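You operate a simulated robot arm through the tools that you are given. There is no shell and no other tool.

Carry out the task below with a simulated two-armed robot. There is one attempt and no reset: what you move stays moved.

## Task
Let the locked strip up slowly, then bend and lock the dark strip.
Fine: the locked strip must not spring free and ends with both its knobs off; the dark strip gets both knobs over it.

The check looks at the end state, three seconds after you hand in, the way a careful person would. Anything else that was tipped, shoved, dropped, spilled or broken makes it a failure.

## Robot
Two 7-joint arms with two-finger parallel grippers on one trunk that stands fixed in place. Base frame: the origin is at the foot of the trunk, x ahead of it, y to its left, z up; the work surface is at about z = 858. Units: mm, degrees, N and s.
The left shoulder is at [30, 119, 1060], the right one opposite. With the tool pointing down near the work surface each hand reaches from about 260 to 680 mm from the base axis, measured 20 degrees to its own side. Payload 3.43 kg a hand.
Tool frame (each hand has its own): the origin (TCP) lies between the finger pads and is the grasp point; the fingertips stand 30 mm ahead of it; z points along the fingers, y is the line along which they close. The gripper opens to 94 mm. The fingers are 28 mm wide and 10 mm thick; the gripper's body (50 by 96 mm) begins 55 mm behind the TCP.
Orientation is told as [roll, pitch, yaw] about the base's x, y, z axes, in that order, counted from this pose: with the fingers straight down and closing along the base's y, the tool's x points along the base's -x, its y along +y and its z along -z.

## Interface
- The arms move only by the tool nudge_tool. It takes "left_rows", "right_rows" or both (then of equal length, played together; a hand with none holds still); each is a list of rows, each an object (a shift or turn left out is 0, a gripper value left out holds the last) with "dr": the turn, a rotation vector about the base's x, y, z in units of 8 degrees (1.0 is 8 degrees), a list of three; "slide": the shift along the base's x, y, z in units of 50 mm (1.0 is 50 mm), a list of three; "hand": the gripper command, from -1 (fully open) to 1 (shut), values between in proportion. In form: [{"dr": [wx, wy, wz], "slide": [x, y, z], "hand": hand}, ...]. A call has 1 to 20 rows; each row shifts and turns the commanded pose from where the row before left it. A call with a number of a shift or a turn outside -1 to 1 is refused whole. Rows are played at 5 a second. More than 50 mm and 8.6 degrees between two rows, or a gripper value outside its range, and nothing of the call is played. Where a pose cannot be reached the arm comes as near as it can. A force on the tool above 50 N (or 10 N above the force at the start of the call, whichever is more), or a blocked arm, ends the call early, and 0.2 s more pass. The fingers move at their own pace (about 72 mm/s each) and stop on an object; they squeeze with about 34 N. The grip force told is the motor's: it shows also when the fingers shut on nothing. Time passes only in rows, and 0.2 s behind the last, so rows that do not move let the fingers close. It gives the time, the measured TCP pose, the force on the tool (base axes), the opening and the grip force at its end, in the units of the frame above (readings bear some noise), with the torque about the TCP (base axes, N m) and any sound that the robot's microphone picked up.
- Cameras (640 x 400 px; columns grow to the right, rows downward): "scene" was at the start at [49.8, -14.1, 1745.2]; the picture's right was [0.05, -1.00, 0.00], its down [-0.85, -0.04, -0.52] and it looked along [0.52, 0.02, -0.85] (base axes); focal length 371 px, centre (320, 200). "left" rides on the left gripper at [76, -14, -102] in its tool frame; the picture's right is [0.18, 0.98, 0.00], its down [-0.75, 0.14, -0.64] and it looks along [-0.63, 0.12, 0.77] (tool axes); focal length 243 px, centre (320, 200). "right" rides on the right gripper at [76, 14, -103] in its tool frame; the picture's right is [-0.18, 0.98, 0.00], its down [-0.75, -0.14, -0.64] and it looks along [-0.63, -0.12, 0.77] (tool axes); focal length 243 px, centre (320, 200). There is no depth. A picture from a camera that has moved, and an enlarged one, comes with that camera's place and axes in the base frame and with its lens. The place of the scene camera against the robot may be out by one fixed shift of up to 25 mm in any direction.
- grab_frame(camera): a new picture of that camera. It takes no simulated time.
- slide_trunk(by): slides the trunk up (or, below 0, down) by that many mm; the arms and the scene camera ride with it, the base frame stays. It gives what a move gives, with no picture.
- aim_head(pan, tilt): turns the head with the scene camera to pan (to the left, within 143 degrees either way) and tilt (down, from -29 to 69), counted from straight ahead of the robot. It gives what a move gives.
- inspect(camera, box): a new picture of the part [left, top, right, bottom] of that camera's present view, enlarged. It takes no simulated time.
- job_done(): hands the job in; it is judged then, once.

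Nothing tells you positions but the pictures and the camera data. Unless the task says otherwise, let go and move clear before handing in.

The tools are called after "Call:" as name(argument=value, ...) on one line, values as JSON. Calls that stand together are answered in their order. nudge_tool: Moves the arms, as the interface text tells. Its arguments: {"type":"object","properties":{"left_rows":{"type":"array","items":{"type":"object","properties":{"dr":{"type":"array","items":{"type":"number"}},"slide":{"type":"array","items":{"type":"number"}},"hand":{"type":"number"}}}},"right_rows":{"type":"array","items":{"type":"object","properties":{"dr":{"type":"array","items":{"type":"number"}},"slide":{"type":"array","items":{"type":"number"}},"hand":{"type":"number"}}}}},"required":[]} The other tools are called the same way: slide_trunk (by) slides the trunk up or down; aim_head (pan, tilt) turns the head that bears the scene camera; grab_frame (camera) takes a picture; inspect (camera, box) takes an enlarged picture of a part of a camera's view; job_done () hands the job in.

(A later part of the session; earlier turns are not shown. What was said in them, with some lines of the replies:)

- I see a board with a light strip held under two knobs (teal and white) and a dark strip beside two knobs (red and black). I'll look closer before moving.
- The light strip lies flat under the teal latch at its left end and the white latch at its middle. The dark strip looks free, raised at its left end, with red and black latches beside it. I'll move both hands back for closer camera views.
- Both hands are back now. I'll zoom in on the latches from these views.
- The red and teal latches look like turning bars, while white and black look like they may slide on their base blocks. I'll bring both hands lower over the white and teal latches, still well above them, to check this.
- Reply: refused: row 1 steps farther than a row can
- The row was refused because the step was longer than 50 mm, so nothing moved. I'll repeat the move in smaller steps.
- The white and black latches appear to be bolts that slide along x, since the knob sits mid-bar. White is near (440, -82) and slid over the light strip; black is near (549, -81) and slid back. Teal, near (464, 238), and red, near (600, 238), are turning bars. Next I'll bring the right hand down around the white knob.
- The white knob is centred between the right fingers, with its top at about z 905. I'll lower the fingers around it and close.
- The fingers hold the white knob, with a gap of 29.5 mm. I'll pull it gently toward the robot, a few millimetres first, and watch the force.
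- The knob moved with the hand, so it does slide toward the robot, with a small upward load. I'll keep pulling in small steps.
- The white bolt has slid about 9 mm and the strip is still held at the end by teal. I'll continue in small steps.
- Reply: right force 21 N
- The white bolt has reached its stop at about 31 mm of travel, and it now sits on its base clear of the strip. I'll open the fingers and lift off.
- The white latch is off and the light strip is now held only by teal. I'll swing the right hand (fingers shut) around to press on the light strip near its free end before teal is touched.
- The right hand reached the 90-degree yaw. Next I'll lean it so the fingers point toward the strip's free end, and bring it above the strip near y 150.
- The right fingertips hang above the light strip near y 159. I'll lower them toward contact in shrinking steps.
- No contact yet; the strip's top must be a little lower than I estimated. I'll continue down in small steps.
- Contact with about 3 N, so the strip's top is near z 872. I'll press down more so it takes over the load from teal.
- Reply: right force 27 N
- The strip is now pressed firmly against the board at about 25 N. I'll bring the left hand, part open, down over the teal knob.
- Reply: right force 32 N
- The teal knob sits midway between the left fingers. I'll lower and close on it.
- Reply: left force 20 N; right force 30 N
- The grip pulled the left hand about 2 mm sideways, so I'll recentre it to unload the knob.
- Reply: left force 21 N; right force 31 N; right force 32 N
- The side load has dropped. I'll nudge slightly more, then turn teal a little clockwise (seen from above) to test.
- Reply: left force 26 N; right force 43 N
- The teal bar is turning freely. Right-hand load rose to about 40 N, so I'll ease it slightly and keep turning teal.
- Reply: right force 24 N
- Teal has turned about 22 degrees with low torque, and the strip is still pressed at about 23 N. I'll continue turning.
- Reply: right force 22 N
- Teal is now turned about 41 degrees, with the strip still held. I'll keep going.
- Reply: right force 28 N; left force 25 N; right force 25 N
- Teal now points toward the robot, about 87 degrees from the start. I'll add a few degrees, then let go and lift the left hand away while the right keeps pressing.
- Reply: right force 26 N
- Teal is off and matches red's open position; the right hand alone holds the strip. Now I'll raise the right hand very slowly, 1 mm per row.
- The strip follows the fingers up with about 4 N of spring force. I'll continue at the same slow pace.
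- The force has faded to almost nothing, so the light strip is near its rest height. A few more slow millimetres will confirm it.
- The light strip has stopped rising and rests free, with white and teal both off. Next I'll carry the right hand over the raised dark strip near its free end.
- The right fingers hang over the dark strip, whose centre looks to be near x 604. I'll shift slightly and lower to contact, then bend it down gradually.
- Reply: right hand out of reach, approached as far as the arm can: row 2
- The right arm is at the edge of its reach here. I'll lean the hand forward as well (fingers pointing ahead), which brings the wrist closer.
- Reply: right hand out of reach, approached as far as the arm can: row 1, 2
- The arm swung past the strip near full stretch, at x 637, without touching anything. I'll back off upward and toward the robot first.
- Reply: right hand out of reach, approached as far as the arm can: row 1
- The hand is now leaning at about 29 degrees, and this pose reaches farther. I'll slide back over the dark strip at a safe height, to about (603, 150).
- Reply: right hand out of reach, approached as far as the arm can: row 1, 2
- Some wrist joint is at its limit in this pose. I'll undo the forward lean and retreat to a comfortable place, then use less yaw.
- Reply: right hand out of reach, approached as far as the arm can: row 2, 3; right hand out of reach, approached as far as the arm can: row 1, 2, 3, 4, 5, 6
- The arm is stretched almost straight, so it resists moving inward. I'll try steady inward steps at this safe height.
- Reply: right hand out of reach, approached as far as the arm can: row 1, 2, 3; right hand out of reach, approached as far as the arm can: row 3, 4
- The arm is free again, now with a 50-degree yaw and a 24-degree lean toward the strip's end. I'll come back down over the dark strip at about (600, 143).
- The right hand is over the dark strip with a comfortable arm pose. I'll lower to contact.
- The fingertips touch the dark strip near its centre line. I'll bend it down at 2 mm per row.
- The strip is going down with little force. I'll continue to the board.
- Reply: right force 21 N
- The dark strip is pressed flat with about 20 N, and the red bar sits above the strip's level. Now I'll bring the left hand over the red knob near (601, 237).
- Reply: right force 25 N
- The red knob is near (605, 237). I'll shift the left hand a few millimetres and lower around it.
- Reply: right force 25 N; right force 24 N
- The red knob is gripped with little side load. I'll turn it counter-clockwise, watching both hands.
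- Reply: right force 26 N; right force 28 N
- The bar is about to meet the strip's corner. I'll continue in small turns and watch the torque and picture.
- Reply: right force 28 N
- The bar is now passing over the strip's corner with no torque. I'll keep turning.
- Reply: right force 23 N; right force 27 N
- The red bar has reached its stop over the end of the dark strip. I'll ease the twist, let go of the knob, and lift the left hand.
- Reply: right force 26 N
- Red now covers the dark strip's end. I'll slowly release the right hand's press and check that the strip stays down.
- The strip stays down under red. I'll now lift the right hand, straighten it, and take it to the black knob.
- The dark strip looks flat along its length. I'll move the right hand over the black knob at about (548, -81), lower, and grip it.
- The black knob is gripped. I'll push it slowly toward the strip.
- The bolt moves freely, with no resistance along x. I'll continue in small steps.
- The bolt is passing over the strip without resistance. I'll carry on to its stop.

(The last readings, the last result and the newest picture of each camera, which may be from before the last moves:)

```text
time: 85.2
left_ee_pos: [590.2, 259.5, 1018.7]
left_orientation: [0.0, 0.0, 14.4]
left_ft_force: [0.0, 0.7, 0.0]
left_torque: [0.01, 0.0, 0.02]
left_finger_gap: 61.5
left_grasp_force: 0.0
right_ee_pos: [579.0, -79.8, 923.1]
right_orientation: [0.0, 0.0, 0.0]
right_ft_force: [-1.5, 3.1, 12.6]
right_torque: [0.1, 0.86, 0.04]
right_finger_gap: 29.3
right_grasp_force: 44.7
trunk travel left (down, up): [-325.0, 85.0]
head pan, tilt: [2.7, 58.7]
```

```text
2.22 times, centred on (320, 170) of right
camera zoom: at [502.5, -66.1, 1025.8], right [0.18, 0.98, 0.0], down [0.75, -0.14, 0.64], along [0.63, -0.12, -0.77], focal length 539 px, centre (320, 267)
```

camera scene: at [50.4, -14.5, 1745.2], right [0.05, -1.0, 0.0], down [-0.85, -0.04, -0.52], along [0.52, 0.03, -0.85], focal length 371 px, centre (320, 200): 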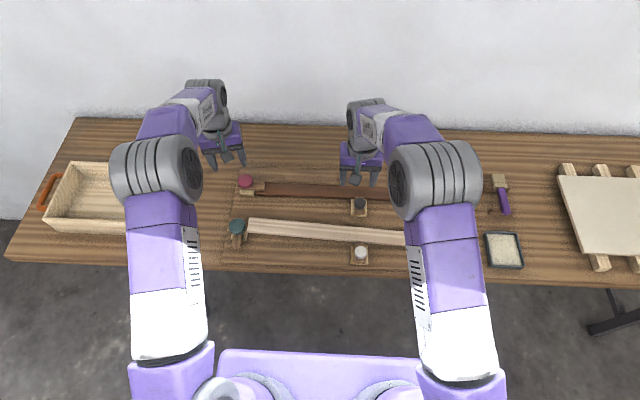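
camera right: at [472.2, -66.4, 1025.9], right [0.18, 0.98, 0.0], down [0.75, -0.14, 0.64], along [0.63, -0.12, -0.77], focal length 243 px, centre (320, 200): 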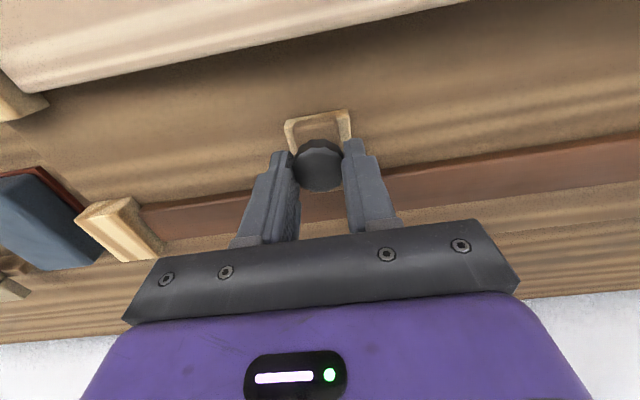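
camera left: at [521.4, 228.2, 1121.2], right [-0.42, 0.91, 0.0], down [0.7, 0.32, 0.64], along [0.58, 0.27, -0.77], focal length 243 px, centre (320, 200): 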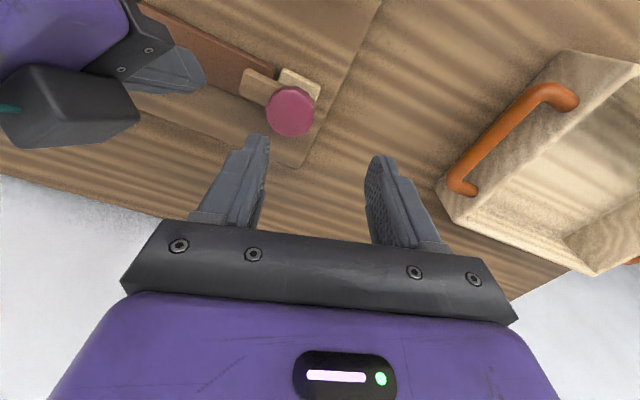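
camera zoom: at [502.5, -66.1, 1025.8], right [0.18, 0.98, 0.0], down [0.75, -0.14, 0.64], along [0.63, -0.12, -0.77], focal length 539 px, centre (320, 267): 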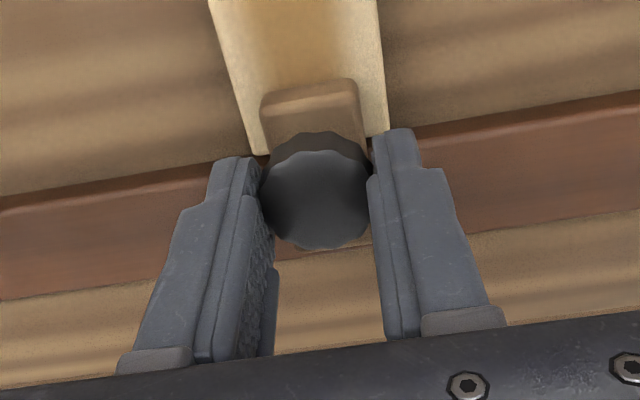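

Call:
nudge_tool(right_rows=[{"slide": [0.05, 0, 0]}, {}])

Call:
inspect(camera="right", box=[220, 80, 420, 260])

```text
time: 85.8
left_ee_pos: [590.2, 258.5, 1019.5]
left_orientation: [0.0, -0.1, 14.2]
left_ft_force: [0.5, -0.3, 0.3]
left_torque: [0.02, 0.01, 0.0]
left_finger_gap: 60.9
left_grasp_force: 0.2
right_ee_pos: [580.1, -79.2, 923.8]
right_orientation: [0.0, 0.0, 0.1]
right_ft_force: [-7.4, 2.8, 12.8]
right_torque: [0.08, 0.39, -0.05]
right_finger_gap: 29.8
right_grasp_force: 45.4
trunk travel left (down, up): [-325.0, 85.0]
head pan, tilt: [2.7, 58.7]
```

```text
2.22 times, centred on (320, 170) of right
camera zoom: at [504.2, -66.1, 1025.8], right [0.18, 0.98, 0.0], down [0.75, -0.14, 0.64], along [0.63, -0.12, -0.77], focal length 539 px, centre (320, 267)
```

zoom: 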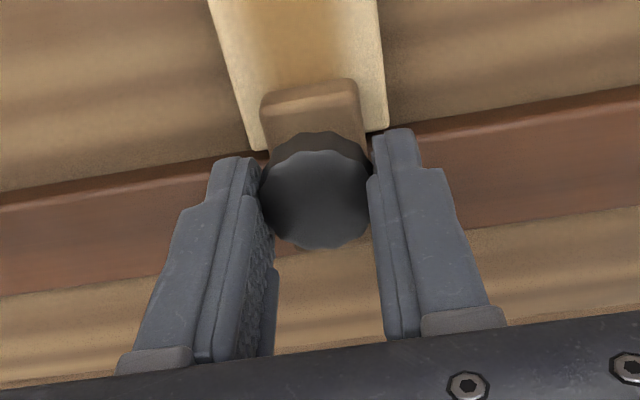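

The black bolt has reached its stop over the dark strip. I'll release it and lift the right hand clear, then check everything.

Call:
nudge_tool(right_rows=[{"slide": [-0.015, 0, 0]}, {"hand": -0.3}, {"hand": -0.3}, {"hand": -0.3}, {"slide": [0, 0, 0.4]}, {"slide": [0, 0, 0.8]}, {"slide": [-0.5, -0.4, 0.6]}, {"slide": [-0.7, -0.6, 0.2]}, {"slide": [-0.7, -0.6, 0.2]}, {}])

Call:
nudge_tool(left_rows=[{"slide": [-0.5, 0.2, 0.6]}, {"slide": [-0.6, 0.2, 0.6]}, {"slide": [-0.8, 0.2, 0]}, {"slide": [-0.8, 0.2, 0]}, {}])

Call:
grab_frame(camera="scene")

Call:
grab_frame(camera="right")

Call:
grab_frame(camera="left")

```text
time: 88.0
left_ee_pos: [592.2, 259.0, 1018.6]
left_orientation: [0.0, 0.0, 14.3]
left_ft_force: [-0.5, 0.9, 0.5]
left_torque: [-0.02, 0.02, 0.04]
left_finger_gap: 61.0
left_grasp_force: 0.0
right_ee_pos: [491.4, -159.6, 1034.8]
right_orientation: [0.0, -0.1, 0.0]
right_ft_force: [0.1, -1.5, 0.4]
right_torque: [-0.04, 0.01, 0.03]
right_finger_gap: 60.9
right_grasp_force: 0.0
trunk travel left (down, up): [-325.0, 85.0]
head pan, tilt: [2.7, 58.7]
```

```text
time: 89.2
left_ee_pos: [454.6, 302.2, 1080.9]
left_orientation: [0.0, 0.0, 14.3]
left_ft_force: [-0.6, -0.9, 0.7]
left_torque: [-0.02, 0.02, 0.0]
left_finger_gap: 60.9
left_grasp_force: 0.1
right_ee_pos: [491.4, -158.8, 1034.1]
right_orientation: [0.0, 0.0, 0.0]
right_ft_force: [0.2, 0.1, 0.0]
right_torque: [-0.02, -0.02, -0.02]
right_finger_gap: 61.1
right_grasp_force: 0.1
trunk travel left (down, up): [-325.0, 85.0]
head pan, tilt: [2.7, 58.7]
```

```text
taken
camera scene: at [50.8, -14.3, 1745.1], right [0.05, -1.0, 0.0], down [-0.85, -0.04, -0.52], along [0.52, 0.02, -0.86], focal length 371 px, centre (320, 200)
```

scene: 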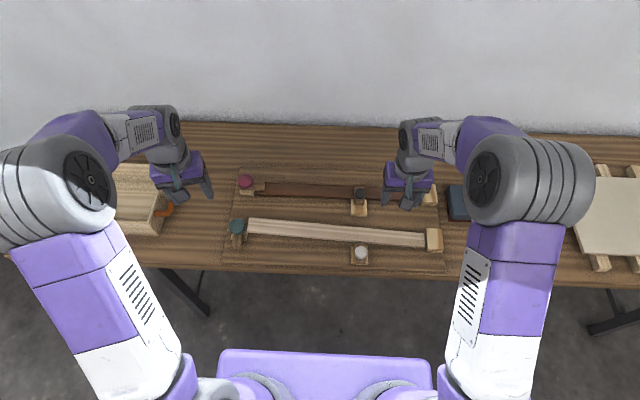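

```text
taken
camera right: at [415.3, -145.6, 1137.1], right [0.18, 0.98, 0.0], down [0.75, -0.14, 0.64], along [0.63, -0.12, -0.77], focal length 243 px, centre (320, 200)
```

right: 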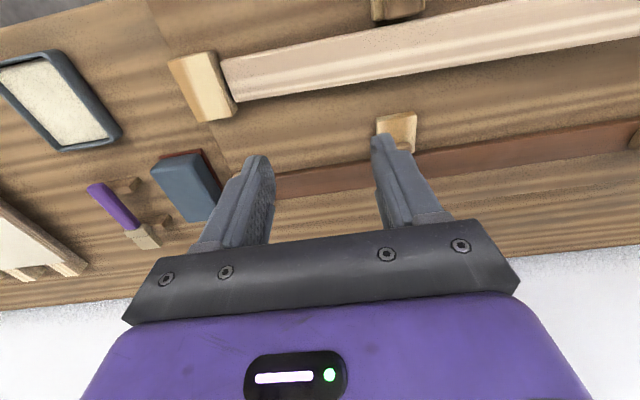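

```text
taken
camera left: at [384.2, 271.3, 1183.8], right [-0.42, 0.91, 0.0], down [0.7, 0.32, 0.64], along [0.58, 0.27, -0.77], focal length 243 px, centre (320, 200)
```

left: 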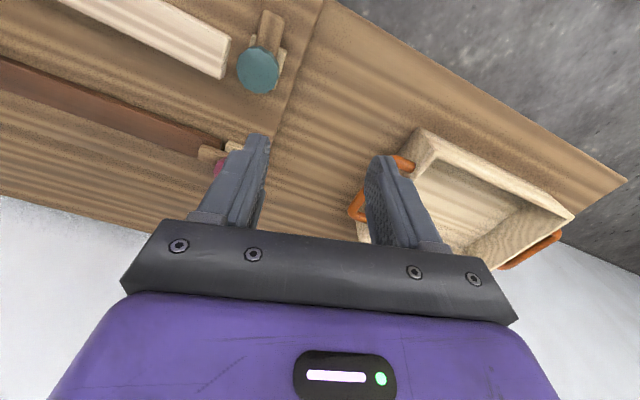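

Call:
inspect(camera="scene", box=[220, 150, 460, 280])

Call:
inspect(camera="left", box=[0, 0, 300, 190])

Call:
inspect(camera="right", box=[300, 0, 640, 200])

```text
2.67 times, centred on (340, 215) of scene
camera zoom: at [50.8, -14.3, 1745.1], right [0.05, -1.0, 0.0], down [-0.85, -0.04, -0.52], along [0.52, 0.02, -0.86], focal length 990 px, centre (267, 160)
```

zoom: 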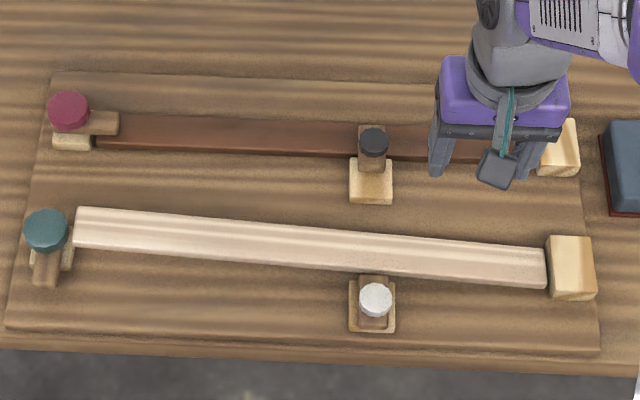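

```text
2.11 times, centred on (150, 95) of left
camera zoom: at [384.2, 271.3, 1183.8], right [-0.42, 0.91, 0.0], down [0.7, 0.32, 0.64], along [0.58, 0.27, -0.77], focal length 511 px, centre (678, 421)
```

zoom: 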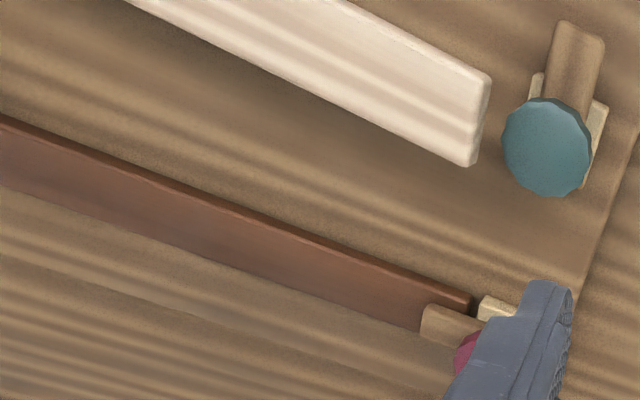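

```text
1.88 times, centred on (470, 100) of right
camera zoom: at [415.3, -145.6, 1137.1], right [0.18, 0.98, 0.0], down [0.75, -0.14, 0.64], along [0.63, -0.12, -0.77], focal length 457 px, centre (38, 388)
```

zoom: 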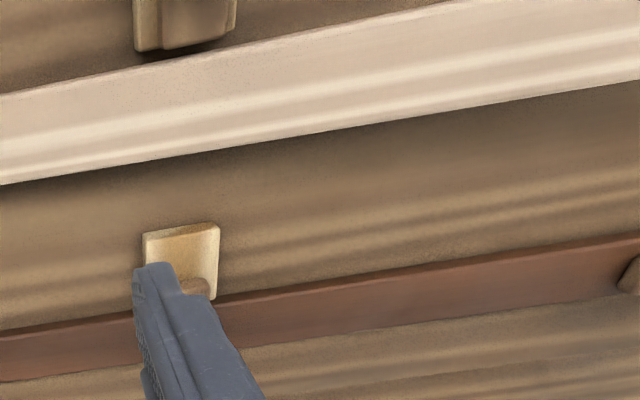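

The light strip rests raised with teal and white both off, and the dark strip lies flat under red and black. Both hands are clear and nothing else looks disturbed, so I'm handing the job in.

Call:
job_done()

```text
The job is handed in.
```

I finished the job and handed it in; the check's verdict hasn't come back.

- **Light strip (was locked):** The white bolt is slid back to its stop and the teal bar is turned off the strip. I held the strip down while teal came off. I then let it up at about 5 mm per second, until the force on the fingers faded to nothing and it stopped rising.
- **Dark strip:** I bent it flat with the right hand and turned the red bar over its end. I then pushed the black bolt over its middle to the stop. In the last pictures it lies flat under both knobs.
- **Everything else:** Nothing else looked moved, tipped or dropped in the last pictures. Both hands had let go and were clear before I handed in.

The right arm reached a joint limit over the dark strip and swung about 35 mm past it. It touched nothing, and I backed it off before trying again.
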